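You operate a simulated robot arm through the tools that you are given. There is no shell and no other tool. Be economical: measure what you need, move in short steps, check, and stop when the job is done.

The job below is to be done with a simulated robot arm. You get a single attempt, and the scene is never put back.

JOB
Set the job card's dose, slide the bottle under the nozzle, give it one stroke, then slide it back.
Fine: the empty bottle that waits beside the nozzle.

It is judged by the outcome, as a careful person would: the job done as asked, and still so three seconds after it is handed in. It fails if anything else is knocked over, pushed out of place, dropped, spilled or broken.

ROBOT AND FRAMES
A 7-joint arm with a two-finger parallel gripper, fixed in place. Base frame: the origin is at the foot of the arm, x ahead of it, y to its left, z up. Readings come in mm, rad, newtons and seconds.
Its first joint turns from -2.897 to 2.897 rad. Payload 4.4 kg.
The tool frame sits at the grasp point between the pads (the TCP): z along the fingers, y along the line on which they close. The tips reach 23 mm beyond it. Largest opening 94 mm; finger width 38, thickness 10; the body of the gripper, 54 by 96 mm, starts 39 mm behind the TCP.
Orientation is that of the tool frame in the base frame, as [roll, pitch, yaw] about the fixed x, y, z axes, in that order (R = Rz(yaw) Ry(pitch) Rx(roll)). With the fingers straight down and closing along the base's y, the tool's x points along the base's -x, its y along +y and its z along -z.

CONTROLS
- The arm moves only by the tool drive_tool. Its argument "targets" is a list of rows, each a list of 3 entries, a list of its own where there are three numbers: the shift along the tool's x, y, z in mm, then the turn, a rotation vector about the tool's x, y, z in rad, then the gripper command, from -1 (shut) to 1 (fully open), values between in proportion. In form: [[[tx, ty, tz], [rx, ry, rz], hand], ...]. A call has 1 to 10 rows; each row is the pose to reach, as a shift and turn from the pose commanded when the call began, along the tool's axes at that moment. A row lasts 0.2 s, in which the tool goes at most 50 mm and 0.15 rad; a call with a longer step from one row to the next is refused whole, and so is a gripper value outside its range. Where a pose cannot be reached the arm comes as near as it can. A force on the tool above 40 N (or 10 N above the force at the start of the call, whichever is more), or a blocked arm, ends the call early, and 0.2 s more pass. The fingers move at their own pace (about 72 mm/s each) and stop on an object; they squeeze with about 35 N. The grip force told is the motor's: it shows also when the fingers shut on nothing. Time passes only in rows, and 0.2 s behind the last, so rows that repeat a pose let the fingers close. The reply holds the time, the measured pose of the TCP, the force on the tool along the base axes, the opening and the grip force, in the units named above and with some noise.
- Cameras (640 x 400 px; columns grow to the right, rows downward): "scene" is fixed at [48.9, 648.6, 1466.5]; the picture's right is [-0.60, -0.80, 0.00], its down [-0.42, 0.32, -0.85] and it looks along [0.68, -0.51, -0.53] (base axes); focal length 302 px, centre (320, 200). "wrist" rides on the gripper at [86, 16, -74] in the tool frame; the picture's right is [-0.18, 0.98, 0.00], its down [-0.58, -0.11, -0.81] and it looks along [-0.79, -0.15, 0.59] (tool axes); focal length 243 px, centre (320, 200).
- camera(camera): a new picture of that camera. No time passes.
- point_at(camera, pixels): for up to 12 pixels [column, row] of the newest picture of that camera ("zoom" is the newest enlarged one), the place [x, y, z] in the base frame of the surface seen there, good to about 2 mm. No time passes.
- close_up(camera, box): a new picture of the part [left, top, right, bottom] of that camera's present view, enlarged. No time passes.
- close_job(): hands the job in; it is judged then, once.

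Keep the steps short. Do not move on a guess: measure, check each grasp and each placing, and mend mistakes. In all there are 80 turns and 38 pictures (those below and enlarged ones count). Leave the gripper open and the arm clear of the work at the hand-in unless told otherwise, and finish with a single line.

The tools are called as name(argument=value, ...) on one line, values as JSON. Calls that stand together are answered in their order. drive_tool: Moves the arm, as the interface text tells. Its arguments: {"type":"object","properties":{"targets":{"type":"array","items":{"type":"array"}}},"required":["targets"]} The other tools are called the same way: camera (camera) takes a picture; point_at (camera, pixels) gives the place of the surface under pixels of a picture; close_up (camera, box) takes an enlarged picture of a part of a camera's view; close_job () hands the job in.

At the start:

```text
t: 0.0
ee_pos: [624.2, 186.9, 1229.1]
tcp_rot: [3.141, -0.001, -3.141]
ft_force: [0.5, -0.2, 0.1]
opening: 93.9
grasp_force: 0.1
```

scene: 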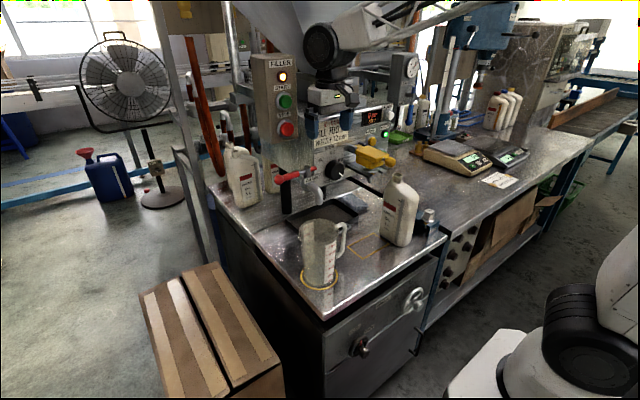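
wrist: 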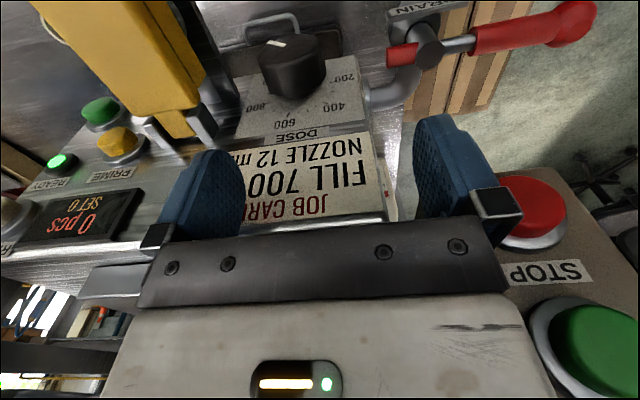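

The wrist view shows a card "FILL 700", a dose knob, a yellow lever and a red drain valve. I'll enlarge both views to read them properly.

close_up(camera="scene", box=[200, 40, 460, 300])

close_up(camera="wrist", box=[180, 0, 440, 230])

close_up(camera="scene", box=[300, 90, 430, 260])

```text
1.54 times, centred on (330, 170) of scene
```

zoom: 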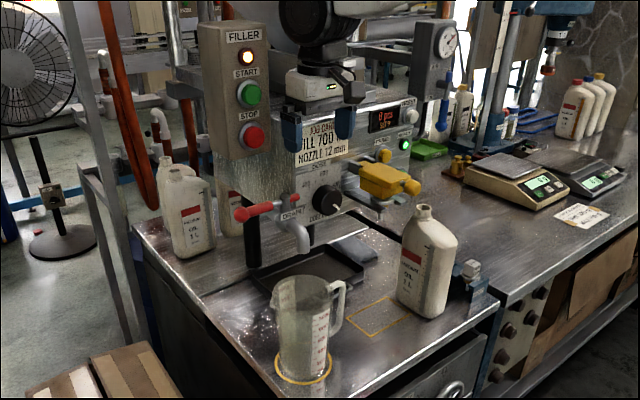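

```text
1.74 times, centred on (310, 115) of wrist
```

zoom: 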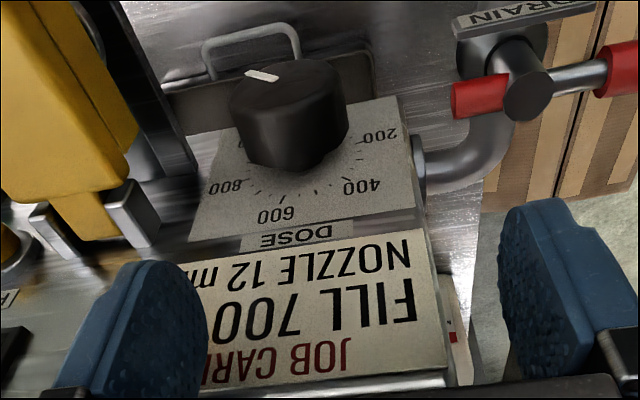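

```text
2.35 times, centred on (365, 175) of scene
```

zoom: 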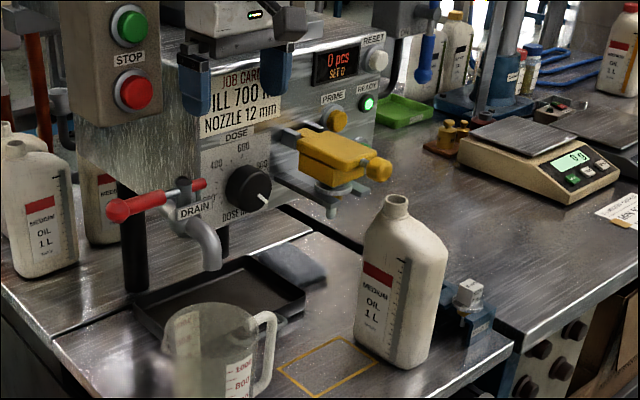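

Next I'll measure key points in the last zoom: bottle cap, shoulders and base, yellow rectangle corners, nozzle tip, yellow bar, knob.

point_at(camera="zoom", pixels=[[397, 200], [360, 340], [404, 368], [430, 345], [278, 368], [320, 398], [376, 366], [340, 337], [331, 212], [345, 150], [381, 170], [248, 190]])

point_at(camera="zoom", pixels=[[310, 140], [345, 190], [265, 202], [410, 235], [445, 240], [385, 290], [425, 290], [470, 290], [290, 300], [150, 300], [300, 260], [200, 265]])

close_up(camera="scene", box=[325, 130, 395, 180])

```text
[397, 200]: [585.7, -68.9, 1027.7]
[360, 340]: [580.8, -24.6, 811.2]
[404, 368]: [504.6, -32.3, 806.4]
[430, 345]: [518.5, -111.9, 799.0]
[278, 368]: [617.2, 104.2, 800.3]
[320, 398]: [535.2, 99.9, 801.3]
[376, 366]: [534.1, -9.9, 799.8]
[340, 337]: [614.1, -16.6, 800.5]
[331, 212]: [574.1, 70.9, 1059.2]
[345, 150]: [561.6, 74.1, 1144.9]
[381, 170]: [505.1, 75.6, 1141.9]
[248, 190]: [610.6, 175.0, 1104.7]
```

```text
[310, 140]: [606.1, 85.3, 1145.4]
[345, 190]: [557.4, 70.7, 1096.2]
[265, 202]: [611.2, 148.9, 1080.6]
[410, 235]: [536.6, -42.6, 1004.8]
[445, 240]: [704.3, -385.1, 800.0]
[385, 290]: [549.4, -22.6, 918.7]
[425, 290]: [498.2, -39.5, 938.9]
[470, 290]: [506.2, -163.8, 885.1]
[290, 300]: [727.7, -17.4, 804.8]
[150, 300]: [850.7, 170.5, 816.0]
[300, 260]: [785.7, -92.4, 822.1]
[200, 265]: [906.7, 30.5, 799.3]
```

```text
8.00 times, centred on (360, 155) of scene
```

zoom: 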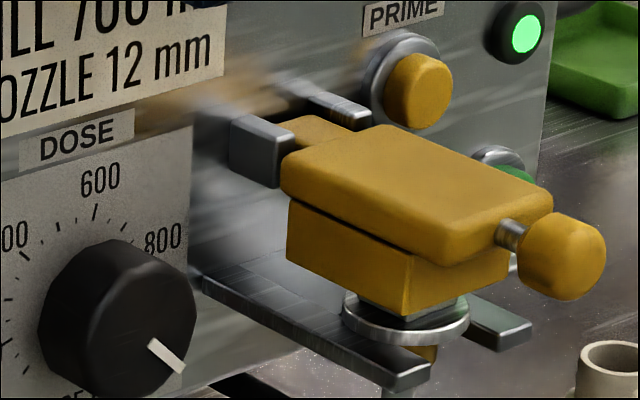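

The card says 700; the dial runs 200–800 or more and the pointer is now past 800. The bottle stands at about y -30 to -130. The rectangle spans x 534–615, y -15 to 102, and the nozzle tip is near (574, 71, 1059). I'll back off 250 mm toward -x for a clear view of the front.

drive_tool(targets=[[[50, 0, 0], [0, 0, 0], 1], [[100, 0, 0], [0, 0, 0], 1], [[150, 0, 0], [0, 0, 0], 1], [[200, 0, 0], [0, 0, 0], 1], [[250, 0, 0], [0, 0, 0], 1], [[250, 0, 0], [0, 0, 0], 1]])

camera(camera="wrist")

close_up(camera="scene", box=[240, 80, 400, 180])

```text
t: 1.4
ee_pos: [372.2, 187.0, 1229.0]
tcp_rot: [-3.14, 0.0, 3.141]
ft_force: [-0.3, 0.3, -1.0]
opening: 94.3
grasp_force: 0.1
```

```text
31 pictures are left
```

wrist: 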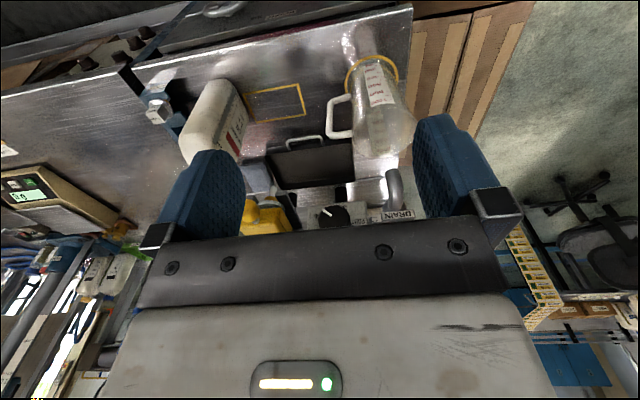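

```text
4.00 times, centred on (320, 130) of scene
```

zoom: 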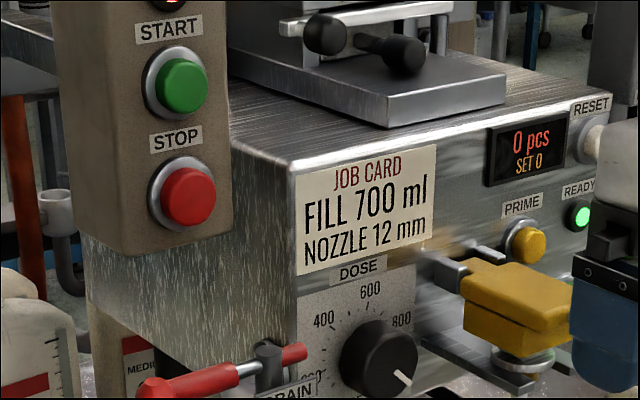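

I can read "FILL 700 ml / NOZZLE 12 mm", and the counter shows 0 pcs. Next I'll measure the knob face, pointer, dial marks, drain handle and yellow parts in this zoom.

point_at(camera="zoom", pixels=[[365, 352], [401, 378], [345, 365], [412, 345], [371, 312], [402, 333], [323, 335], [370, 305], [425, 300], [150, 388], [305, 352], [270, 370]])

point_at(camera="zoom", pixels=[[470, 275], [515, 265], [555, 300], [520, 320], [500, 335], [485, 315], [455, 268], [430, 345], [525, 355], [540, 340], [530, 240], [182, 85]])

close_up(camera="scene", box=[310, 140, 374, 180])

```text
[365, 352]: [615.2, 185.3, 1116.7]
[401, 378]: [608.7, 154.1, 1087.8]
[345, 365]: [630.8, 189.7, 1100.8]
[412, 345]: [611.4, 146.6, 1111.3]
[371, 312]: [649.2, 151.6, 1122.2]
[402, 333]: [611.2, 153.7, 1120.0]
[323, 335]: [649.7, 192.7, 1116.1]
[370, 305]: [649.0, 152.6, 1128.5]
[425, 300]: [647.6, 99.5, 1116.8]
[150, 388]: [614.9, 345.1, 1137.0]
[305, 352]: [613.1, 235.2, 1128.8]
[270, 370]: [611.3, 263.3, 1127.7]
```

```text
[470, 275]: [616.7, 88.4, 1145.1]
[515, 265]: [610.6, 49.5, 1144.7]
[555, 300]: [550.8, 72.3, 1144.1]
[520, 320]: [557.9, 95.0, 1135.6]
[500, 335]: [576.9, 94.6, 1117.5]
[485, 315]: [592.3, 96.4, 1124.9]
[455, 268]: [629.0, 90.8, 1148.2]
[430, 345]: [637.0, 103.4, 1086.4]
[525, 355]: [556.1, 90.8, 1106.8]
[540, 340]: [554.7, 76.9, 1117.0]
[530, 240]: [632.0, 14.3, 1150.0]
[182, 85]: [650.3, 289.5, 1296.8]
```

```text
10.00 times, centred on (342, 160) of scene
```

zoom: 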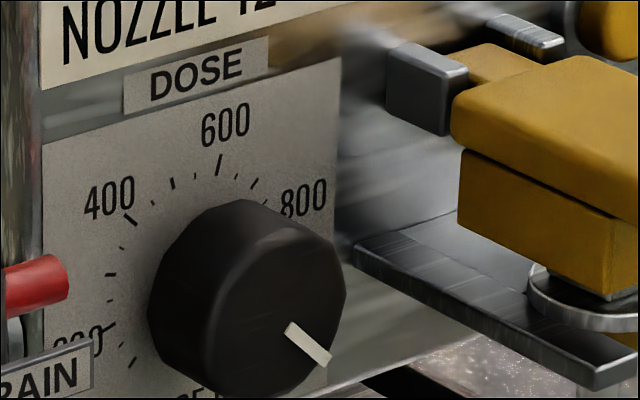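

I'll measure the tick marks and the pointer ends in this zoom.

point_at(camera="zoom", pixels=[[219, 168], [221, 158], [128, 217], [133, 222], [112, 324], [195, 182], [172, 183], [237, 180], [253, 183], [121, 248], [135, 363], [266, 196]])

point_at(camera="zoom", pixels=[[292, 328], [322, 359], [244, 215], [342, 285], [250, 385], [215, 310], [280, 300], [240, 300], [300, 390], [320, 240], [335, 330], [112, 275]])

```text
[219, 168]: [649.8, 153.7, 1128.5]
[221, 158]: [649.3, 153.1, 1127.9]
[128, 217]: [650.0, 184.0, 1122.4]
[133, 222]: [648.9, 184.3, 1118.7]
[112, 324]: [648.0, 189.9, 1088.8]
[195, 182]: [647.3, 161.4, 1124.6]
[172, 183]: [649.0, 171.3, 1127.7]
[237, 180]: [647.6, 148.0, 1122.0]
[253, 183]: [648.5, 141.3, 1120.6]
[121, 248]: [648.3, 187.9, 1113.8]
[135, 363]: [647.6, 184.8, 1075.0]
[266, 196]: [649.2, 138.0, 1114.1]
```

```text
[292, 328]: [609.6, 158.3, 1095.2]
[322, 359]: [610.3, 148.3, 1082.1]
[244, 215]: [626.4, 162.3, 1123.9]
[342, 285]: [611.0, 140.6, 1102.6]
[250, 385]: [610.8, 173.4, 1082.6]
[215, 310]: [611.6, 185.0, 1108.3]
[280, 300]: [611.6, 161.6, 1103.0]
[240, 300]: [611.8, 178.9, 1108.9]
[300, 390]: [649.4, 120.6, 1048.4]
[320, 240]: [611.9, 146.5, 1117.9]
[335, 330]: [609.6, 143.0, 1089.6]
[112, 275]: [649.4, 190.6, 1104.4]
```

Working in the front plane, the knob axis is near (y 162, z 1100). The 400, 600 and 200 ticks fit 32° per 100 ml. The pointer is at about 143° clockwise, which is 1000. 700 lies at about 48°, so the knob needs about 96° counterclockwise. The yellow part looks like a hinged lever over the nozzle. I'll pitch the tool up 0.6 rad to see the front levelly.

point_at(camera="zoom", pixels=[[55, 380], [85, 365], [20, 395], [40, 285], [420, 260], [600, 370], [590, 290], [430, 90], [640, 100], [540, 40], [470, 230], [560, 130]])

drive_tool(targets=[[[0, -10, 0], [0, -0.15, 0], 1], [[0, -25, 10], [0, -0.3, 0], 1], [[0, -40, 20], [0, -0.45, 0], 1], [[0, -50, 30], [0, -0.6, 0], 1], [[0, -50, 30], [0, -0.6, 0], 1]])

camera(camera="wrist")

```text
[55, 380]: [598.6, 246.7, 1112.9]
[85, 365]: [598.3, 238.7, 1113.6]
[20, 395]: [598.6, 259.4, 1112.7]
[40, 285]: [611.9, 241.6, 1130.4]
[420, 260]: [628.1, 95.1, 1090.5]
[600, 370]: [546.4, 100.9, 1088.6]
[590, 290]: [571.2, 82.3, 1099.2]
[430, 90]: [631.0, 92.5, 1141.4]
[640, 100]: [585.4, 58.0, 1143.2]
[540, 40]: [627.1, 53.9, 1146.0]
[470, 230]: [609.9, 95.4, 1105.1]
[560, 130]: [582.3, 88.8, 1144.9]
```

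```text
t: 2.6
ee_pos: [375.0, 138.4, 1198.4]
tcp_rot: [3.141, 0.602, 3.141]
ft_force: [0.0, 0.6, 0.0]
opening: 94.0
grasp_force: 0.0
```

```text
28 pictures are left
```

wrist: 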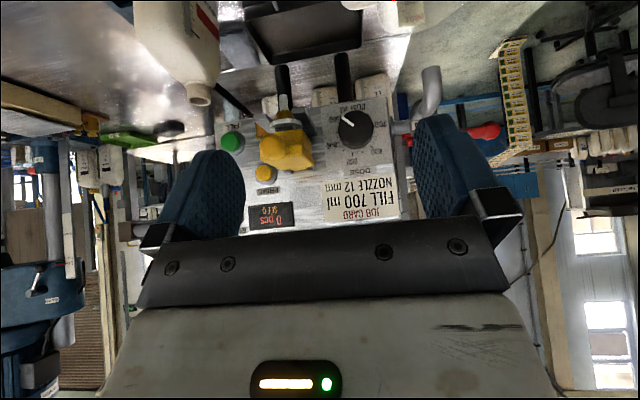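

close_up(camera="wrist", box=[130, 0, 420, 230])

close_up(camera="wrist", box=[210, 85, 402, 205])

```text
1.74 times, centred on (275, 115) of wrist
```

zoom: 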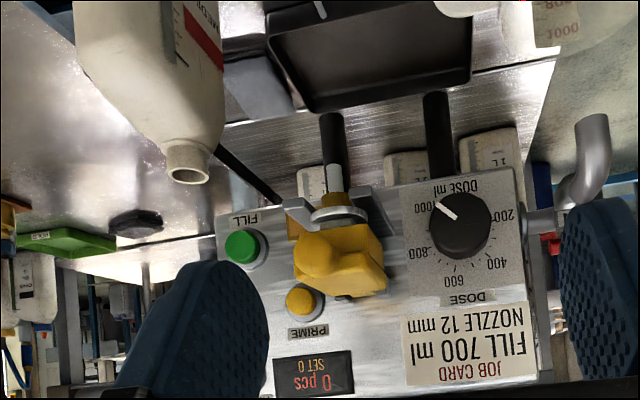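

```text
3.33 times, centred on (306, 145) of wrist
```

zoom: 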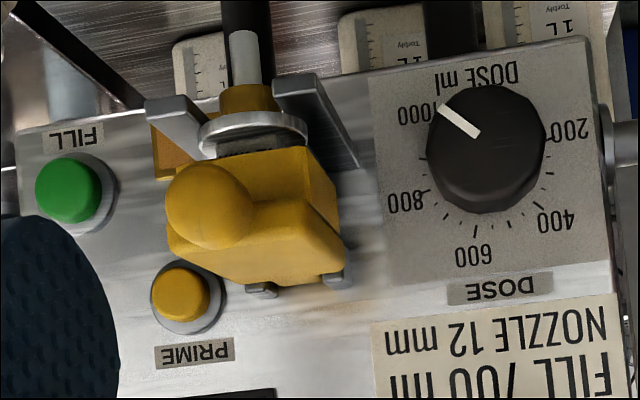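

The front view now shows a green FILL button beside the nozzle, which should be the stroke, and a 100–1000 dial with the pointer at 1000. I'll measure the FILL button, nozzle, knob face and ticks here.

point_at(camera="zoom", pixels=[[68, 190], [40, 190], [98, 190], [68, 160], [68, 218], [108, 195], [432, 150], [541, 150], [488, 90], [488, 208], [441, 110], [478, 135]])

point_at(camera="zoom", pixels=[[242, 35], [244, 70], [245, 100], [160, 108], [300, 85], [205, 200], [475, 232], [540, 203], [441, 212], [428, 190], [553, 127], [515, 225]])

```text
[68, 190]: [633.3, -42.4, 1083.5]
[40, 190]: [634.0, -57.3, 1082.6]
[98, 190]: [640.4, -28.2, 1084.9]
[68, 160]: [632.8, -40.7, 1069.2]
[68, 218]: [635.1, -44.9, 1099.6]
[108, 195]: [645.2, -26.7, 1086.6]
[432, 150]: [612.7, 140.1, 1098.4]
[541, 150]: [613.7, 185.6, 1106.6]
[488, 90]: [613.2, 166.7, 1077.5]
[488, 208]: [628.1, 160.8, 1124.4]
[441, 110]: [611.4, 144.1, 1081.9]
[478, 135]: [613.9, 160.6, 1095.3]
```

```text
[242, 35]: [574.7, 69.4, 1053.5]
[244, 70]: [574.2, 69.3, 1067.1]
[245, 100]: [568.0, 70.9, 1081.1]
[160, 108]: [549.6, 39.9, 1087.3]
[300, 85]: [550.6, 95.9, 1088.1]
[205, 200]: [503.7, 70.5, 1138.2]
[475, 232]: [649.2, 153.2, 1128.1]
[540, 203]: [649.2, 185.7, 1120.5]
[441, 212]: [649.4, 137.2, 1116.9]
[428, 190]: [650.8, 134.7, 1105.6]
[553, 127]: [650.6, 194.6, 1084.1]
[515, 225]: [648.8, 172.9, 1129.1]
```

FILL is centred at (633, -43, 1084), the knob at (y 163, z 1100, face x 612), and the nozzle at (575, 70, 1053). Now I'll enlarge the bottle to measure its body and neck.

close_up(camera="scene", box=[340, 165, 452, 255])

close_up(camera="wrist", box=[130, 0, 250, 110])

```text
4.44 times, centred on (396, 210) of scene
```

zoom: 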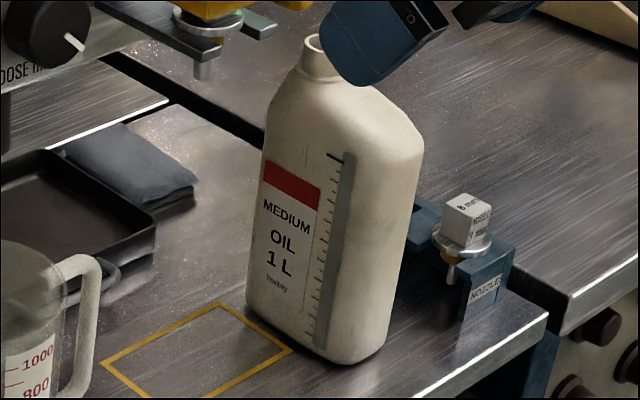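

```text
3.64 times, centred on (190, 55) of wrist
```

zoom: 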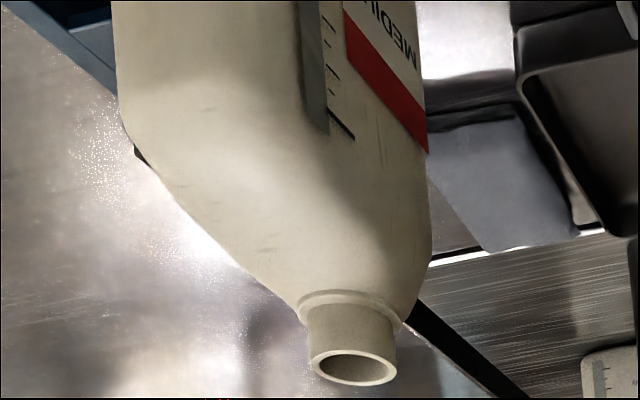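

I'll measure the neck rim in this zoom; after that I need body points from the scene view.

point_at(camera="zoom", pixels=[[312, 360], [395, 372], [355, 350], [352, 384], [340, 330], [430, 200], [120, 100], [200, 50], [300, 120], [330, 110], [425, 80], [180, 190]])

point_at(camera="scene", pixels=[[387, 220], [384, 235], [413, 240], [420, 230], [428, 220], [431, 200], [401, 240], [408, 243], [426, 236], [396, 200], [425, 245], [386, 205]])

```text
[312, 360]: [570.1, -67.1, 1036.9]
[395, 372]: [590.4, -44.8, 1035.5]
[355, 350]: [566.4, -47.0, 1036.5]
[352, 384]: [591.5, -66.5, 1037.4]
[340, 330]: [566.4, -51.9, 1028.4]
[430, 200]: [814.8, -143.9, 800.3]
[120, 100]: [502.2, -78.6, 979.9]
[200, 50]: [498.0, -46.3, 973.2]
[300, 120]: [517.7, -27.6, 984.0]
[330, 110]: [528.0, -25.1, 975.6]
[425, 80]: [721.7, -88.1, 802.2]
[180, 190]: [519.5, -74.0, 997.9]
```

```text
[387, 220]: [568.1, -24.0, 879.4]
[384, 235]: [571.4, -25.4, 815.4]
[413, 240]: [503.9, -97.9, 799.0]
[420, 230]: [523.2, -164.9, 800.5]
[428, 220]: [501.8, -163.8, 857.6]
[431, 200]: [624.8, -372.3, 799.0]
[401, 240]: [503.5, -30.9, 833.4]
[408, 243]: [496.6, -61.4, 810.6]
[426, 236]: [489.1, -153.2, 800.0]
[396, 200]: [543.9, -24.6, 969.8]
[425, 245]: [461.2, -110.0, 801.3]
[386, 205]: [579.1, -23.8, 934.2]
```

The neck is centred at (579, -56) with its top at z 1036. The body's +y face is at y -24 and its -x face at x 497, so it's about 64 mm thick in y and can be gripped from the front. The slide under the nozzle will be about +126 in y and -4 in x. First the knob: I'll finish pitching the tool to horizontal.

drive_tool(targets=[[[0, 5, 0], [0, -0.14, 0], 1], [[0, 10, 0], [0, -0.28, 0], 1], [[0, 15, 0], [0, -0.42, 0], 1], [[0, 20, 0], [0, -0.56, 0], 1], [[0, 24, 0], [0, -0.7, 0], 1], [[0, 24.6, 0], [0, -0.84, 0], 1], [[0, 24.6, 0], [0, -0.969, 0], 1], [[0, 24.6, 0], [0, -0.969, 0], 1]])

```text
t: 4.4
ee_pos: [374.5, 161.5, 1198.8]
tcp_rot: [3.022, 1.569, 3.022]
ft_force: [0.3, 0.7, 0.2]
opening: 94.2
grasp_force: 0.1
```

The tool is horizontal. Now I'll roll +1.5 about the tool axis while lowering 98 mm to the knob height, z 1100, staying back at x 374.

drive_tool(targets=[[[10, 0, 0], [0, 0, 0.15], 1], [[20, 0, 0], [0, 0, 0.3], 1], [[30, 0, 0], [0, 0, 0.45], 1], [[40, 0, 0], [0, 0, 0.6], 0.6], [[50, 0, 0], [0, 0, 0.75], 0.5], [[60, 1, 0], [0, 0, 0.9], 0.4], [[70, 1, 0], [0, 0, 1.05], 0.4], [[80, 1.5, 0], [0, 0, 1.2], 0.4], [[90, 1.5, 0], [0, 0, 1.35], 0.4], [[98.5, 1.5, 0], [0, 0, 1.5], 0.4]])

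camera(camera="wrist")

camera(camera="scene")

```text
t: 6.6
ee_pos: [371.3, 125.5, 1235.9]
tcp_rot: [1.719, 0.138, 1.614]
ft_force: [2.3, -3.0, -0.3]
opening: 65.8
grasp_force: 0.0
out of reach, approached as far as the arm can: row 7, 8, 9, 10
```

```text
23 pictures are left
```

wrist: 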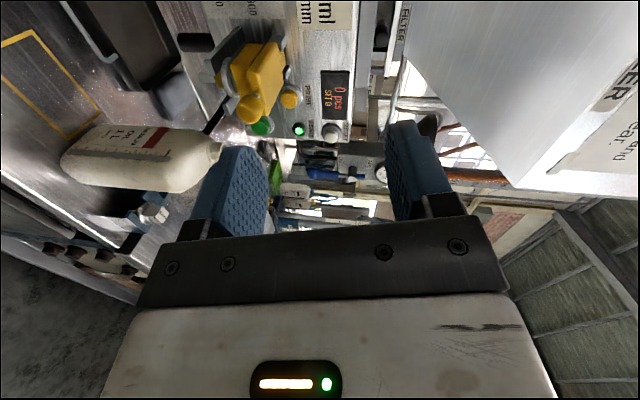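

```text
22 pictures are left
```

scene: 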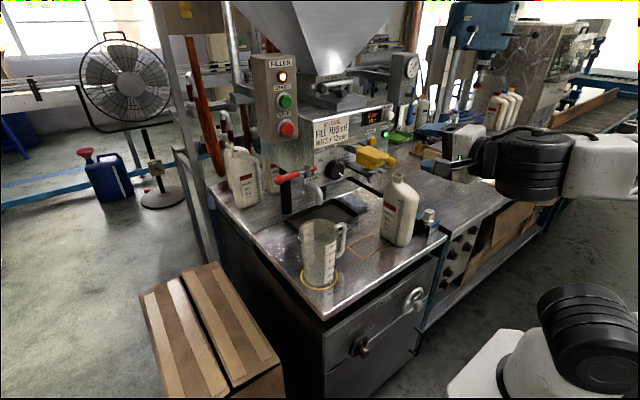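

From roll 1.05 on, the arm couldn't reach the pose (a joint limit). I'll roll back about 0.7 and see where the pose settles.

drive_tool(targets=[[[0, 0, 0], [0, 0, -0.14], 0.4], [[0, 0, 0], [0, 0, -0.28], 0.4], [[0, 0, 0], [0, 0, -0.42], 0.4], [[0, 0, 0], [0, 0, -0.56], 0.4], [[0, 0, 0], [0, 0, -0.7], 0.4], [[0, 0, 0], [0, 0, -0.7], 0.4]])

```text
t: 8.0
ee_pos: [372.1, 125.1, 1236.4]
tcp_rot: [1.789, 0.83, 1.749]
ft_force: [0.8, 0.5, 0.2]
opening: 65.9
grasp_force: 0.0
```

The commanded pose follows the actual one. The tool now dips 8° and sits at roll about 0.72. I'll level it and move to (480, 163, 1100), in front of the knob.

drive_tool(targets=[[[0, 0, 25], [-0.03, -0.04, 0], 0.4], [[10, -5, 65], [-0.06, -0.08, 0], 0.4], [[35, -17, 100], [-0.0859, -0.1204, 0], 0.4], [[65, -31, 127.3], [-0.0859, -0.1204, 0], 0.4], [[95, -44, 127.3], [-0.0859, -0.1204, 0], 0.4], [[112.7, -52, 127.3], [-0.0859, -0.1204, 0], 0.4], [[112.7, -52, 127.3], [-0.0859, -0.1204, 0], 0.4]])

```text
t: 9.6
ee_pos: [480.0, 164.1, 1098.0]
tcp_rot: [1.571, 0.843, 1.569]
ft_force: [0.1, 0.4, -0.4]
opening: 65.9
grasp_force: 0.1
```

The tool is now level at (480, 164, 1098), roll 0.73. I'll advance to x 612 around the knob in short rows, with the opening (66 mm) wider than the knob (45 mm).

drive_tool(targets=[[[-2.2, 0.6, 30], [0, 0, 0], 0.4], [[-2.2, 0.6, 60], [0, 0, 0], 0.4], [[-2.2, 0.6, 90], [0, 0, 0], 0.4], [[-2.2, 0.6, 115], [0, 0, 0], 0.4], [[-2.2, 0.6, 132], [0, 0, 0], 0.4], [[-2.2, 0.6, 132], [0, 0, 0], 0.4]])

camera(camera="scene")

camera(camera="wrist")

```text
t: 10.8
ee_pos: [590.3, 175.9, 1126.9]
tcp_rot: [1.595, 0.853, 1.576]
ft_force: [-111.7, -8.0, 8.3]
opening: 67.1
grasp_force: 1.5
out of reach, approached as far as the arm can: row 2, 3, 4, 5, 6
stopped in row 6: the force on the tool passed its limit (the readings are from after the stop); the commanded pose is now the measured one
```

```text
21 pictures are left
```

scene: 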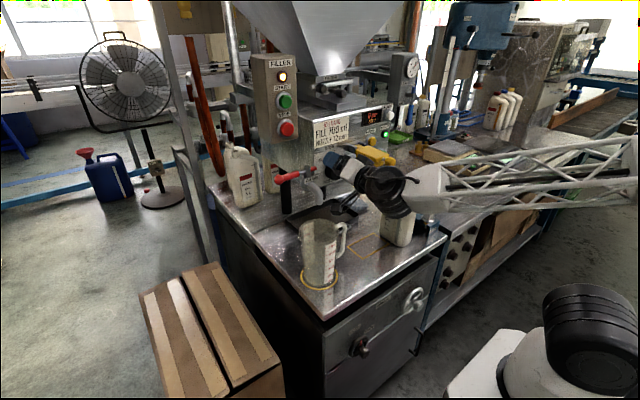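

```text
20 pictures are left
```

wrist: 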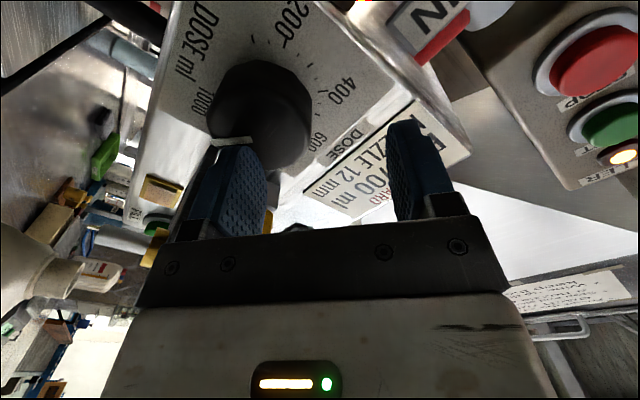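

A finger touched the knob face (force 112 N) because the arm couldn't reach that pose and drifted to (590, 176, 1127). I'll back straight off 90 mm.

drive_tool(targets=[[[0, 0, -15], [0, 0, 0], 0.4], [[0, 0, -50], [0, 0, 0], 0.4], [[0, 0, -90], [0, 0, 0], 0.4], [[0, 0, -90], [0, 0, 0], 0.4]])

close_up(camera="scene", box=[240, 80, 440, 280])

```text
t: 11.8
ee_pos: [500.4, 178.9, 1129.3]
tcp_rot: [1.598, 0.85, 1.578]
ft_force: [-0.3, -0.1, -0.2]
opening: 65.8
grasp_force: 0.1
```

```text
2.00 times, centred on (340, 180) of scene
```

zoom: 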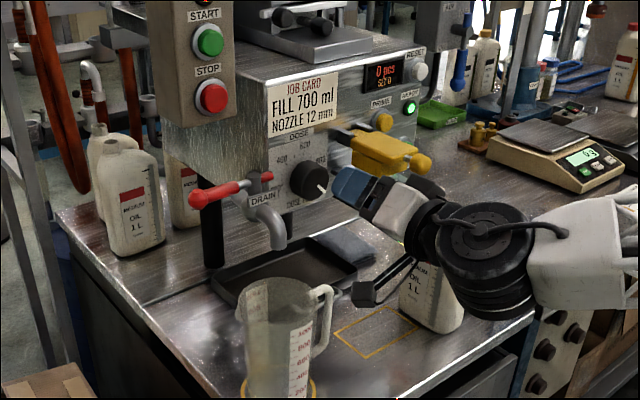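

The picture shows the wrist camera on a stalk, so it's something to keep clear of objects. I'll roll back to neutral (camera straight below) at (500, 163, 1100) and test reach from there.

drive_tool(targets=[[[2, -6, 0], [0, 0, -0.145], 0.4], [[4, -12, 0], [0, 0, -0.29], 0.4], [[6, -18, 0], [0, 0, -0.435], 0.4], [[9, -25, 0], [0, 0, -0.58], 0.4], [[11.2, -31.1, 0], [0, 0, -0.72], 0.4], [[11.2, -31.1, 0], [0, 0, -0.72], 0.4]])

```text
t: 13.2
ee_pos: [500.3, 160.8, 1098.8]
tcp_rot: [-2.972, 1.552, -2.984]
ft_force: [-0.4, 0.0, -0.2]
opening: 65.9
grasp_force: 0.0
```

The roll is about 0 with the tilt under 0.02 rad. I'll level it and advance to x 580, which stays short of the knob face (tips at 603), to test reach.

drive_tool(targets=[[[-1.2, 2.2, 20], [-0.012, -0.0185, 0], 0.4], [[-1.2, 2.2, 40], [-0.012, -0.0185, 0], 0.4], [[-1.2, 2.2, 60], [-0.012, -0.0185, 0], 0.4], [[-1.2, 2.2, 79], [-0.012, -0.0185, 0], 0.4], [[-1.2, 2.2, 79], [-0.012, -0.0185, 0], 0.4]])

```text
t: 14.4
ee_pos: [581.4, 163.4, 1099.2]
tcp_rot: [-1.312, 1.569, -1.314]
ft_force: [0.1, 0.0, 0.4]
opening: 65.8
grasp_force: 0.2
```

That pose is reachable. I'll advance to x 612 around the knob, then close on it.

drive_tool(targets=[[[0, 0, 10], [0, 0, 0], 0.4], [[0, 0, 20], [0, 0, 0], 0.4], [[0, 0, 31], [0, 0, 0], 0.4], [[0, 0, 31], [0, 0, 0], 0.4]])

close_up(camera="wrist", box=[160, 0, 480, 220])

```text
t: 15.4
ee_pos: [611.3, 163.1, 1099.4]
tcp_rot: [-1.282, 1.57, -1.282]
ft_force: [0.1, -0.4, 0.2]
opening: 65.7
grasp_force: 0.0
```

```text
1.82 times, centred on (320, 110) of wrist
```

zoom: 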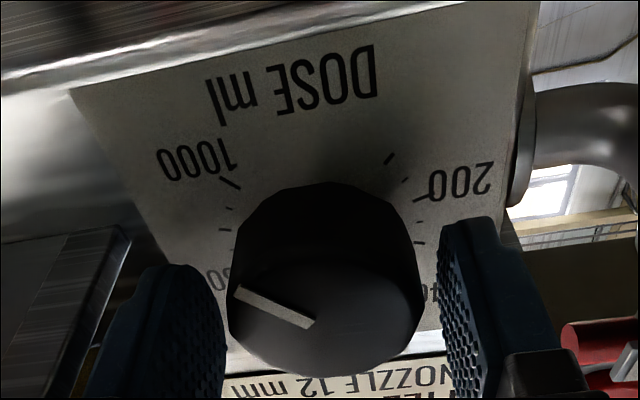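

The knob sits between the fingers. I'll measure the pointer ends to see its present angle, since the touch may have shifted it.

point_at(camera="zoom", pixels=[[238, 291], [312, 322], [275, 306], [260, 300], [295, 315], [232, 330], [420, 330], [325, 375]])

```text
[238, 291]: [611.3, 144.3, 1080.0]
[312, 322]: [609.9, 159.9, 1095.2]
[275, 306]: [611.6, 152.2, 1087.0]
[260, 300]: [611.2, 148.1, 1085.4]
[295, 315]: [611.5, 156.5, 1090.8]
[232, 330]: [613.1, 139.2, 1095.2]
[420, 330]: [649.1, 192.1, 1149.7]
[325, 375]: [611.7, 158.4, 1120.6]
```

The pointer is still near 137°, so it's essentially unchanged. I'll close on the knob and turn it -0.75 rad counterclockwise for a first bite.

drive_tool(targets=[[[0, 0, 0], [0, 0, 0], -1], [[0, 0, 0], [0, 0, 0], -1], [[0, 0, 0], [0, 0, -0.12], -1], [[0, 0, 0], [0, 0, -0.25], -1], [[0, 0, 0], [0, 0, -0.38], -1], [[0, 0, 0], [0, 0, -0.5], -1], [[0, 0, 0], [0, 0, -0.63], -1], [[0, 0, 0], [0, 0, -0.75], -1], [[0, 0, 0], [0, 0, -0.75], -1]])

close_up(camera="wrist", box=[160, 0, 480, 220])

```text
t: 16.5
ee_pos: [610.2, 163.5, 1099.4]
tcp_rot: [-1.573, 1.331, -1.572]
ft_force: [1.5, 14.9, 0.0]
opening: 51.4
grasp_force: 44.7
stopped in row 5: the force on the tool passed its limit (the readings are from after the stop); the commanded pose is now the measured one
```

```text
1.82 times, centred on (320, 110) of wrist
```

zoom: 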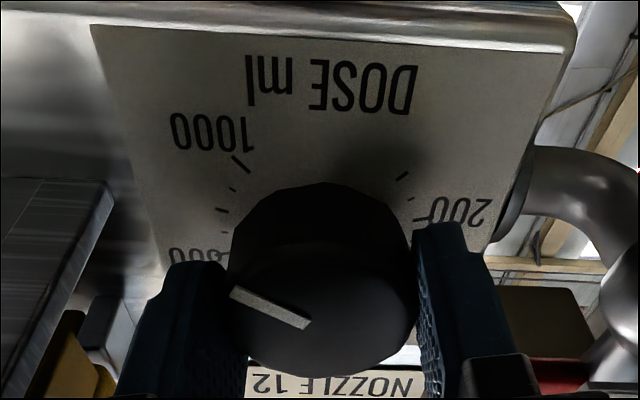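

The knob turned with the fingers by about 0.24 rad before the force limit ended the call; the grip holds at 51 mm. I'll keep turning in small steps.

drive_tool(targets=[[[0, 0, 0], [0, 0, -0.08], -1], [[0, 0, 0], [0, 0, -0.16], -1], [[0, 0, 0], [0, 0, -0.24], -1], [[0, 0, 0], [0, 0, -0.32], -1], [[0, 0, 0], [0, 0, -0.4], -1], [[0, 0, 0], [0, 0, -0.48], -1]])

```text
t: 17.9
ee_pos: [609.5, 164.5, 1097.9]
tcp_rot: [-1.57, 0.85, -1.572]
ft_force: [-7.3, 30.2, -2.2]
opening: 51.1
grasp_force: 45.0
```

Now at roll -0.72 with the grip held; there's 30 N side load toward +y. I'll ease 2 mm toward +y and keep turning, watching reach.

drive_tool(targets=[[[-1.3, 1.5, 0], [0, 0, 0], -1], [[-1.3, 1.5, 0], [0, 0, -0.08], -1], [[-1.3, 1.5, 0], [0, 0, -0.16], -1], [[-1.3, 1.5, 0], [0, 0, -0.24], -1], [[-1.3, 1.5, 0], [0, 0, -0.32], -1], [[-1.3, 1.5, 0], [0, 0, -0.4], -1]])

close_up(camera="wrist", box=[160, 0, 480, 220])

```text
t: 18.5
ee_pos: [611.8, 163.3, 1097.7]
tcp_rot: [-1.569, 0.775, -1.572]
ft_force: [-23.0, -6.0, 1.3]
opening: 51.3
grasp_force: 45.3
stopped in row 3: the force on the tool passed its limit (the readings are from after the stop); the commanded pose is now the measured one
```

```text
1.82 times, centred on (320, 110) of wrist
```

zoom: 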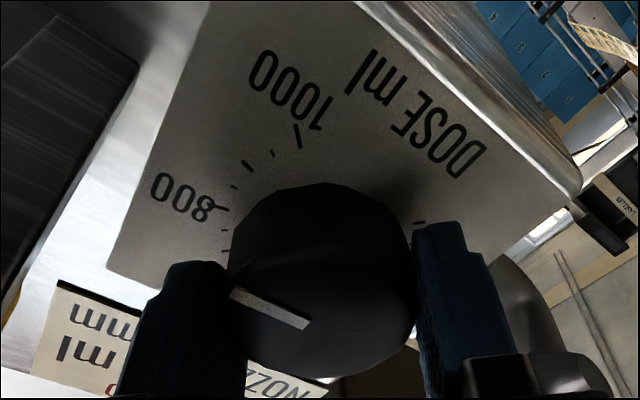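

The pointer turned with the fingers and is now near 840. I'll open, roll back +0.9 without load and regrasp.

drive_tool(targets=[[[-1, -1, 0], [0, 0, 0], 0.4], [[-1, -1, 0], [0, 0, 0], 0.4], [[-1, -1, 0], [0, 0, 0.12], 0.4], [[-1, -1, 0], [0, 0, 0.25], 0.4], [[-1, -1, 0], [0, 0, 0.38], 0.4], [[-1, -1, 0], [0, 0, 0.5], 0.4], [[-1, -1, 0], [0, 0, 0.63], 0.4], [[-1, -1, 0], [0, 0, 0.76], 0.4], [[-1, -1, 0], [0, 0, 0.85], 0.4], [[-1, -1, 0], [0, 0, 0.85], 0.4]])

close_up(camera="wrist", box=[160, 0, 480, 220])

```text
t: 20.7
ee_pos: [611.7, 163.8, 1099.2]
tcp_rot: [1.562, 1.514, 1.558]
ft_force: [-0.6, -0.6, 0.2]
opening: 65.9
grasp_force: 0.1
```

```text
1.82 times, centred on (320, 110) of wrist
```

zoom: 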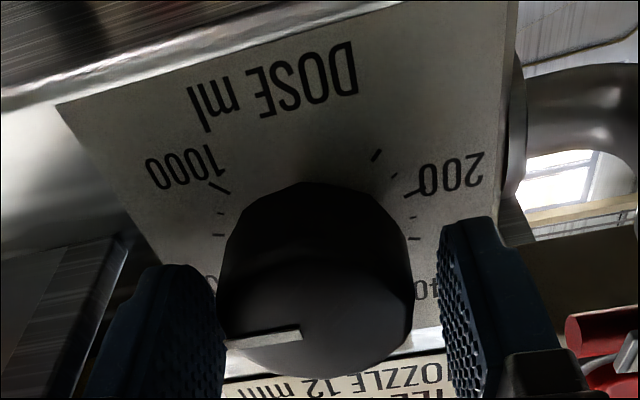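

point_at(camera="zoom", pixels=[[228, 343], [298, 333], [245, 341], [262, 338], [280, 336], [219, 183], [406, 192], [377, 155], [217, 235]])

```text
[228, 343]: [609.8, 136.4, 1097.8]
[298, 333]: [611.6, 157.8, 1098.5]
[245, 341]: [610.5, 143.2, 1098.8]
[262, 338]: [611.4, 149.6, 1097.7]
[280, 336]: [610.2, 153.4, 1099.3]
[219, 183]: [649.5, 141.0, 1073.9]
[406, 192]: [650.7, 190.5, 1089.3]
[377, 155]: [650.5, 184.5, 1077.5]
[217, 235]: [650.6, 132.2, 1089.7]
```

The pointer is now at about 92° (roughly 840) and 700 is at 48–49°, so -0.76 rad is left. I'll close on the knob and turn.

drive_tool(targets=[[[0, 0, 0], [0, 0, 0], -1], [[0, 0, 0], [0, 0, 0], -1], [[0, 0, 0], [0, 0, 0], -1]])

drive_tool(targets=[[[0, 0, 0], [0, 0, -0.08], -1], [[0, 0, 0], [0, 0, -0.16], -1], [[0, 0, 0], [0, 0, -0.24], -1], [[0, 0, 0], [0, 0, -0.32], -1], [[0, 0, 0], [0, 0, -0.4], -1], [[0, 0, 0], [0, 0, -0.48], -1], [[0, 0, 0], [0, 0, -0.56], -1], [[0, 0, 0], [0, 0, -0.64], -1], [[0, 0, 0], [0, 0, -0.72], -1], [[0, 0, 0], [0, 0, -0.76], -1]])

```text
t: 21.5
ee_pos: [610.9, 165.0, 1099.3]
tcp_rot: [1.566, 1.515, 1.561]
ft_force: [-3.9, -28.9, -2.8]
opening: 51.0
grasp_force: 44.9
```

```text
t: 22.1
ee_pos: [611.2, 164.5, 1097.6]
tcp_rot: [-1.574, 1.482, -1.579]
ft_force: [18.3, -4.2, -2.8]
opening: 51.2
grasp_force: 45.6
stopped in row 3: the force on the tool passed its limit (the readings are from after the stop); the commanded pose is now the measured one
```

It stopped at 0.14 rad of turn on force. I'll continue in slower steps.

drive_tool(targets=[[[0, 0, 0], [0, 0, -0.05], -1], [[0, 0, 0], [0, 0, -0.1], -1], [[0, 0, 0], [0, 0, -0.15], -1], [[0, 0, 0], [0, 0, -0.2], -1], [[0, 0, 0], [0, 0, -0.25], -1], [[0, 0, 0], [0, 0, -0.3], -1], [[0, 0, 0], [0, 0, -0.35], -1], [[0, 0, 0], [0, 0, -0.4], -1], [[0, 0, 0], [0, 0, -0.45], -1], [[0, 0, 0], [0, 0, -0.5], -1]])

```text
t: 24.3
ee_pos: [611.8, 164.5, 1097.6]
tcp_rot: [-1.574, 0.981, -1.573]
ft_force: [24.8, 17.8, -11.9]
opening: 50.8
grasp_force: 44.9
```

Roll is -0.59, so 0.645 rad is done. I'll turn the last 0.115, then open and back off to check the pointer.

drive_tool(targets=[[[0, 0, 0], [0, 0, -0.06], -1], [[0, 0, 0], [0, 0, -0.115], -1], [[0, 0, 0], [0, 0, -0.115], -1]])

drive_tool(targets=[[[0, 0, 0], [0, 0, 0], 0.4], [[0, 0, 0], [0, 0, 0], 0.4], [[0, 0, -20], [0, 0, 0], 0.4], [[0, 0, -40], [0, 0, 0.1], 0.4], [[0, 0, -60], [0, 0, 0.25], 0.4], [[0, 0, -80], [0, 0, 0.4], 0.4], [[0, 0, -100], [0, 0, 0.55], 0.4], [[0, 0, -120], [0, 0, 0.7], 0.4], [[0, 0, -120], [0, 0, 0.7], 0.4]])

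camera(camera="wrist")

close_up(camera="scene", box=[310, 140, 374, 180])

```text
t: 25.1
ee_pos: [612.2, 164.8, 1099.6]
tcp_rot: [-1.574, 0.866, -1.574]
ft_force: [31.3, 19.5, -12.0]
opening: 50.7
grasp_force: 45.3
```

```text
t: 27.1
ee_pos: [491.4, 163.2, 1100.1]
tcp_rot: [-1.676, 1.568, -1.68]
ft_force: [0.2, 0.1, -0.2]
opening: 65.8
grasp_force: 0.1
```

```text
14 pictures are left
```

wrist: 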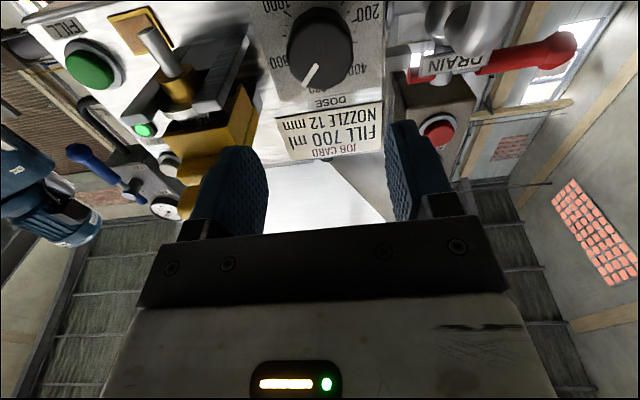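

```text
10.00 times, centred on (342, 160) of scene
```

zoom: 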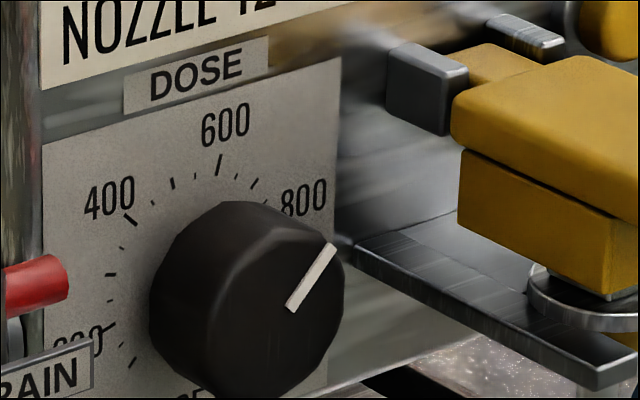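

point_at(camera="zoom", pixels=[[291, 307], [300, 293], [310, 278], [320, 263], [332, 247], [297, 298], [326, 255], [253, 183], [266, 199], [237, 180]])

point_at(camera="wrist", pixels=[[304, 84], [316, 66], [308, 78], [312, 72], [318, 52], [288, 45], [352, 42], [321, 88]])

```text
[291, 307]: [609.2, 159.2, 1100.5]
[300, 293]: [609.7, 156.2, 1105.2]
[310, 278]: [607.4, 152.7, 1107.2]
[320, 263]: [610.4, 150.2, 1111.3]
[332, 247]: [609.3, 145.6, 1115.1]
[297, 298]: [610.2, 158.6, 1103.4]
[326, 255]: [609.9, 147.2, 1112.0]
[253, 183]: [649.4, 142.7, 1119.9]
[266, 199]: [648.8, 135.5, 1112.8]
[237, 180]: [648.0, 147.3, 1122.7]
```

```text
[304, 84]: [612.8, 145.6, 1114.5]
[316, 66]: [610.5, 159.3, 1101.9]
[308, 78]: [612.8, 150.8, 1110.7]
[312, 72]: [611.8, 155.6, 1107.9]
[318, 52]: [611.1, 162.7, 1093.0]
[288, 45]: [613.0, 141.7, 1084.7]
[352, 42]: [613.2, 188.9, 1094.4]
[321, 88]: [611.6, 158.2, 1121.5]
```

By measurement the pointer is at about 45–48°, against 48° for 700. I'll check it visually against the 700 tick.

close_up(camera="wrist", box=[245, 0, 405, 110])

```text
3.64 times, centred on (325, 55) of wrist
```

zoom: 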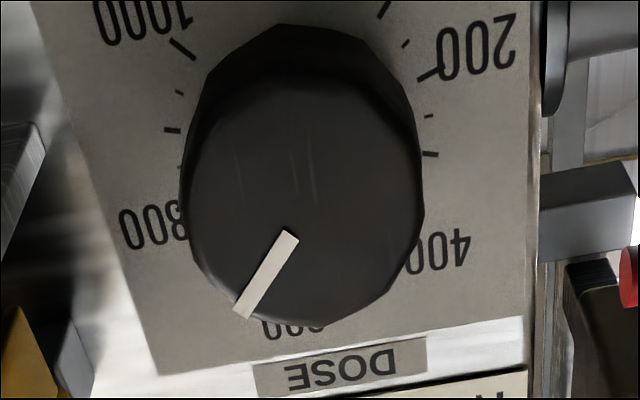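

point_at(camera="zoom", pixels=[[289, 237], [281, 249], [273, 261], [265, 273], [257, 286], [248, 299], [241, 311], [183, 50], [428, 75], [172, 130], [431, 154], [384, 10]])

```text
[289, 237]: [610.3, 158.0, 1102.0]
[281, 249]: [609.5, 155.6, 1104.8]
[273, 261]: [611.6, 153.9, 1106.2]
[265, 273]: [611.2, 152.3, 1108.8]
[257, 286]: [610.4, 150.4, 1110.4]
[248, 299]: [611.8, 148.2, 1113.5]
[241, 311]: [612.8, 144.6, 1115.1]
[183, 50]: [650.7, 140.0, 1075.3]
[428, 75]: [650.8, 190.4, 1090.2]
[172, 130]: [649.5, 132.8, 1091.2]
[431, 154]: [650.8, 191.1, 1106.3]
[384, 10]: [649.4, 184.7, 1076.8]
```

The pointer points to 700 within about 2°. Now the bottle. I'll check the jug's position for clearance, then go to y -56, z 940 at a safe distance, keeping the camera stalk above the bench.

point_at(camera="scene", pixels=[[343, 228], [345, 240], [338, 255], [335, 225], [320, 222], [322, 285], [303, 230], [341, 285], [340, 250]])

drive_tool(targets=[[[0, 0, -45], [0, 0, 0], 1], [[0, 0, -91], [0, 0, 0], 1], [[0, -45, -111], [0, 0, 0], 1], [[0, -90, -111], [0, 0, 0], 1], [[0, -135, -111], [0, 0, 0], 1], [[0, -180, -111], [0, 0, 0], 1], [[20, -219, -111], [0, 0, 0], 1], [[65, -219, -111], [0, 0, 0], 1], [[110, -219, -111], [0, 0, 0], 1], [[110, -219, -111], [0, 0, 0], 1]])

```text
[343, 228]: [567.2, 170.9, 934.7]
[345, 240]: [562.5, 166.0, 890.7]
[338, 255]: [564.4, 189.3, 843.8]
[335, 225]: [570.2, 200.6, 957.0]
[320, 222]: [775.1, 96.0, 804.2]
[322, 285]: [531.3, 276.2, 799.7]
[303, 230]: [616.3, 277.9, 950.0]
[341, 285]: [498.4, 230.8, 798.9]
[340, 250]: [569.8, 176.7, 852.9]
```

```text
t: 29.3
ee_pos: [374.3, 24.3, 995.9]
tcp_rot: [-1.807, 1.567, -1.816]
ft_force: [0.8, -0.1, -0.8]
opening: 94.1
grasp_force: 0.1
out of reach, approached as far as the arm can: row 6, 7, 8, 9, 10
```

The jug handle is at y ≥ 160, so it's clear. Folded this close, the arm stopped at (374, 24, 996). I'll move forward to x 440 first, then across and down.

drive_tool(targets=[[[0, 0, 33], [0, 0, 0], 1], [[0, 0, 66], [0, 0, 0], 1], [[0, -40, 66], [0, 0, 0], 1], [[0, -80, 66], [0, 0, 0], 1], [[28, -80, 66], [0, 0, 0], 1], [[56, -80, 66], [0, 0, 0], 1], [[56, -80, 66], [0, 0, 0], 1]])

```text
t: 30.9
ee_pos: [432.0, 38.1, 957.4]
tcp_rot: [-1.88, 1.568, -1.891]
ft_force: [-1.1, -0.4, 0.9]
opening: 93.8
grasp_force: 0.1
out of reach, approached as far as the arm can: row 1, 2, 3, 4, 5, 6, 7
```

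camera(camera="scene")

```text
11 pictures are left
```

scene: 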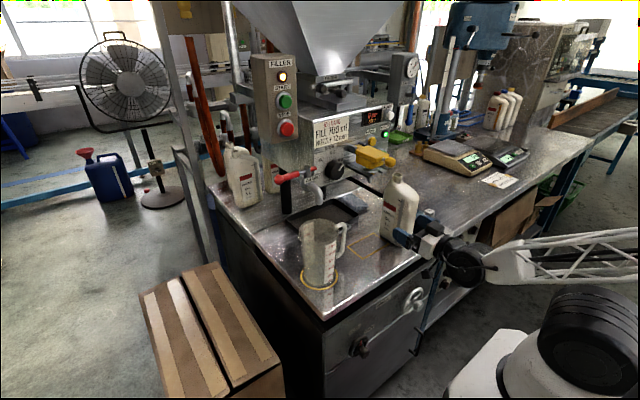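

Close to the base with a level tool, the wrist folds too far. Tilting the tool 40° nose-down from the same side should free the wrist. I'll tilt +0.7 rad in place, raising 30 mm.

drive_tool(targets=[[[-6, 0, 0], [0, 0.14, 0], 1], [[-12, 0, 0], [0, 0.28, 0], 1], [[-18, 0, 0], [0, 0.42, 0], 1], [[-24, 0, 0], [0, 0.56, 0], 1], [[-30, 0, 0], [0, 0.7, 0], 1], [[-30, 0, 0], [0, 0.7, 0], 1]])

```text
t: 32.3
ee_pos: [432.7, 39.4, 992.3]
tcp_rot: [-3.136, 0.872, -3.14]
ft_force: [0.2, 0.6, 1.2]
opening: 93.9
grasp_force: 0.1
```

The tilt worked (40° below horizontal). Now I'll move across to y -56, stay at x 440, then lower to z 905.

drive_tool(targets=[[[0, -32, 0], [0, 0, 0], 1], [[0, -64, 0], [0, 0, 0], 1], [[0, -95.4, 0], [0, 0, 0], 1], [[31, -95.4, -26], [0, 0, 0], 1], [[62, -95.4, 60], [0, 0, 0], 1]])

```text
refused: row 5 steps farther than a row can; nothing moved
```

drive_tool(targets=[[[0, -32, 0], [0, 0, 0], 1], [[0, -64, 0], [0, 0, 0], 1], [[0, -95.4, 0], [0, 0, 0], 1], [[20, -95.4, 20], [0, 0, 0], 1], [[41, -95.4, 41], [0, 0, 0], 1], [[61.5, -95.4, 62], [0, 0, 0], 1], [[61.5, -95.4, 62], [0, 0, 0], 1]])

```text
t: 33.9
ee_pos: [440.8, -55.4, 905.8]
tcp_rot: [-3.136, 0.871, -3.139]
ft_force: [0.3, -0.6, -0.2]
opening: 94.0
grasp_force: 0.0
```

That was reachable. Now I'll advance 62 mm along +x so the fingers straddle the bottle.

drive_tool(targets=[[[-13, -0.6, 16], [0, 0, 0], 1], [[-26, -0.6, 32], [0, 0, 0], 1], [[-39.9, -0.6, 47.5], [0, 0, 0], 1], [[-39.9, -0.6, 47.5], [0, 0, 0], 1]])

close_up(camera="scene", box=[330, 150, 470, 270])

```text
t: 34.9
ee_pos: [502.4, -55.9, 903.7]
tcp_rot: [-3.136, 0.87, -3.139]
ft_force: [0.1, -0.4, -0.2]
opening: 94.2
grasp_force: 0.1
```

```text
3.33 times, centred on (400, 210) of scene
```

zoom: 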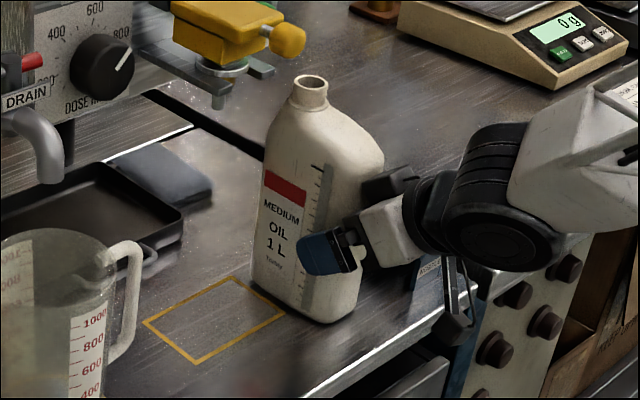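

The fingers straddle the bottle. Before gripping, I'll re-measure the neck rim and nozzle tip in this zoom to fix the slide vector.

point_at(camera="zoom", pixels=[[294, 86], [327, 88], [310, 98], [310, 76], [297, 80], [322, 80], [219, 106], [214, 100], [224, 100], [310, 104], [262, 170], [256, 260]])

drive_tool(targets=[[[0, 0, 0], [0, 0, 0], 0.3], [[0, 0, 0], [0, 0, 0], 0.1], [[0, 0, 0], [0, 0, 0], -0.3], [[0, 0, 0], [0, 0, 0], -1], [[0, 0, 0], [0, 0, 0], -1]])

```text
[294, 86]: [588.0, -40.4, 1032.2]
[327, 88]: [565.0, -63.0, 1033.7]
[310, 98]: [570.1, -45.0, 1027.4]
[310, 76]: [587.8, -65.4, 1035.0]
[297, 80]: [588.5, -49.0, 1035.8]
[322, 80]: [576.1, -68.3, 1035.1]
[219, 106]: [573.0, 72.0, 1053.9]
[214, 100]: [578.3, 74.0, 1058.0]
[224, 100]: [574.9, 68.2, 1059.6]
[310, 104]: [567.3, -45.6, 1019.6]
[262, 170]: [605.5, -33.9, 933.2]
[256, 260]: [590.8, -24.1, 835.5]
```

```text
t: 36.1
ee_pos: [503.9, -55.7, 904.6]
tcp_rot: [-3.136, 0.87, -3.14]
ft_force: [-0.3, -0.4, -0.4]
opening: 60.2
grasp_force: 34.8
```

It's gripped at 60 mm. The neck is at (578, -55) and the nozzle at (578–579, 69), so the slide is +124 mm in y with no x change. I'll slide slowly.

drive_tool(targets=[[[0, 8, 0], [0, 0, 0], -1], [[0, 20, 0], [0, 0, 0], -1], [[0, 34, 0], [0, 0, 0], -1], [[0, 48, 0], [0, 0, 0], -1], [[0, 62, 0], [0, 0, 0], -1], [[0, 76, 0], [0, 0, 0], -1], [[0, 90, 0], [0, 0, 0], -1], [[0, 104, 0], [0, 0, 0], -1], [[0, 117, 0], [0, 0, 0], -1], [[0, 124, 0], [0, 0, 0], -1]])

close_up(camera="scene", box=[300, 140, 440, 260])

```text
t: 37.4
ee_pos: [503.3, 9.2, 890.8]
tcp_rot: [-3.138, 0.842, 3.141]
ft_force: [0.7, 0.6, 0.4]
opening: 60.3
grasp_force: 34.8
stopped in row 6: the force on the tool passed its limit (the readings are from after the stop); the commanded pose is now the measured one
```

```text
3.33 times, centred on (370, 200) of scene
```

zoom: 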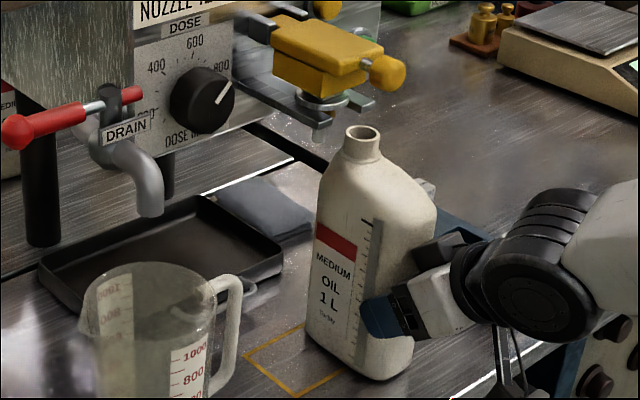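

The slide stopped at y 9 and the tool sank 14 mm, while the force is now about zero. I'll check the bottle's pose before going on.

point_at(camera="zoom", pixels=[[346, 136], [381, 142], [363, 152], [365, 128], [315, 300], [330, 350], [375, 375], [322, 200], [345, 290], [412, 350]])

```text
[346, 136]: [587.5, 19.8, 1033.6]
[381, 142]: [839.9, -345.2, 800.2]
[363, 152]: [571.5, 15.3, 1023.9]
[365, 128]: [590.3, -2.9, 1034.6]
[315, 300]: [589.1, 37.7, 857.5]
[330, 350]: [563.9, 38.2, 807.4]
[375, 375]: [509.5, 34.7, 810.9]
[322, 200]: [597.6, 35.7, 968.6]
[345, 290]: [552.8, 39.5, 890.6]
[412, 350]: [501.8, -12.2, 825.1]
```

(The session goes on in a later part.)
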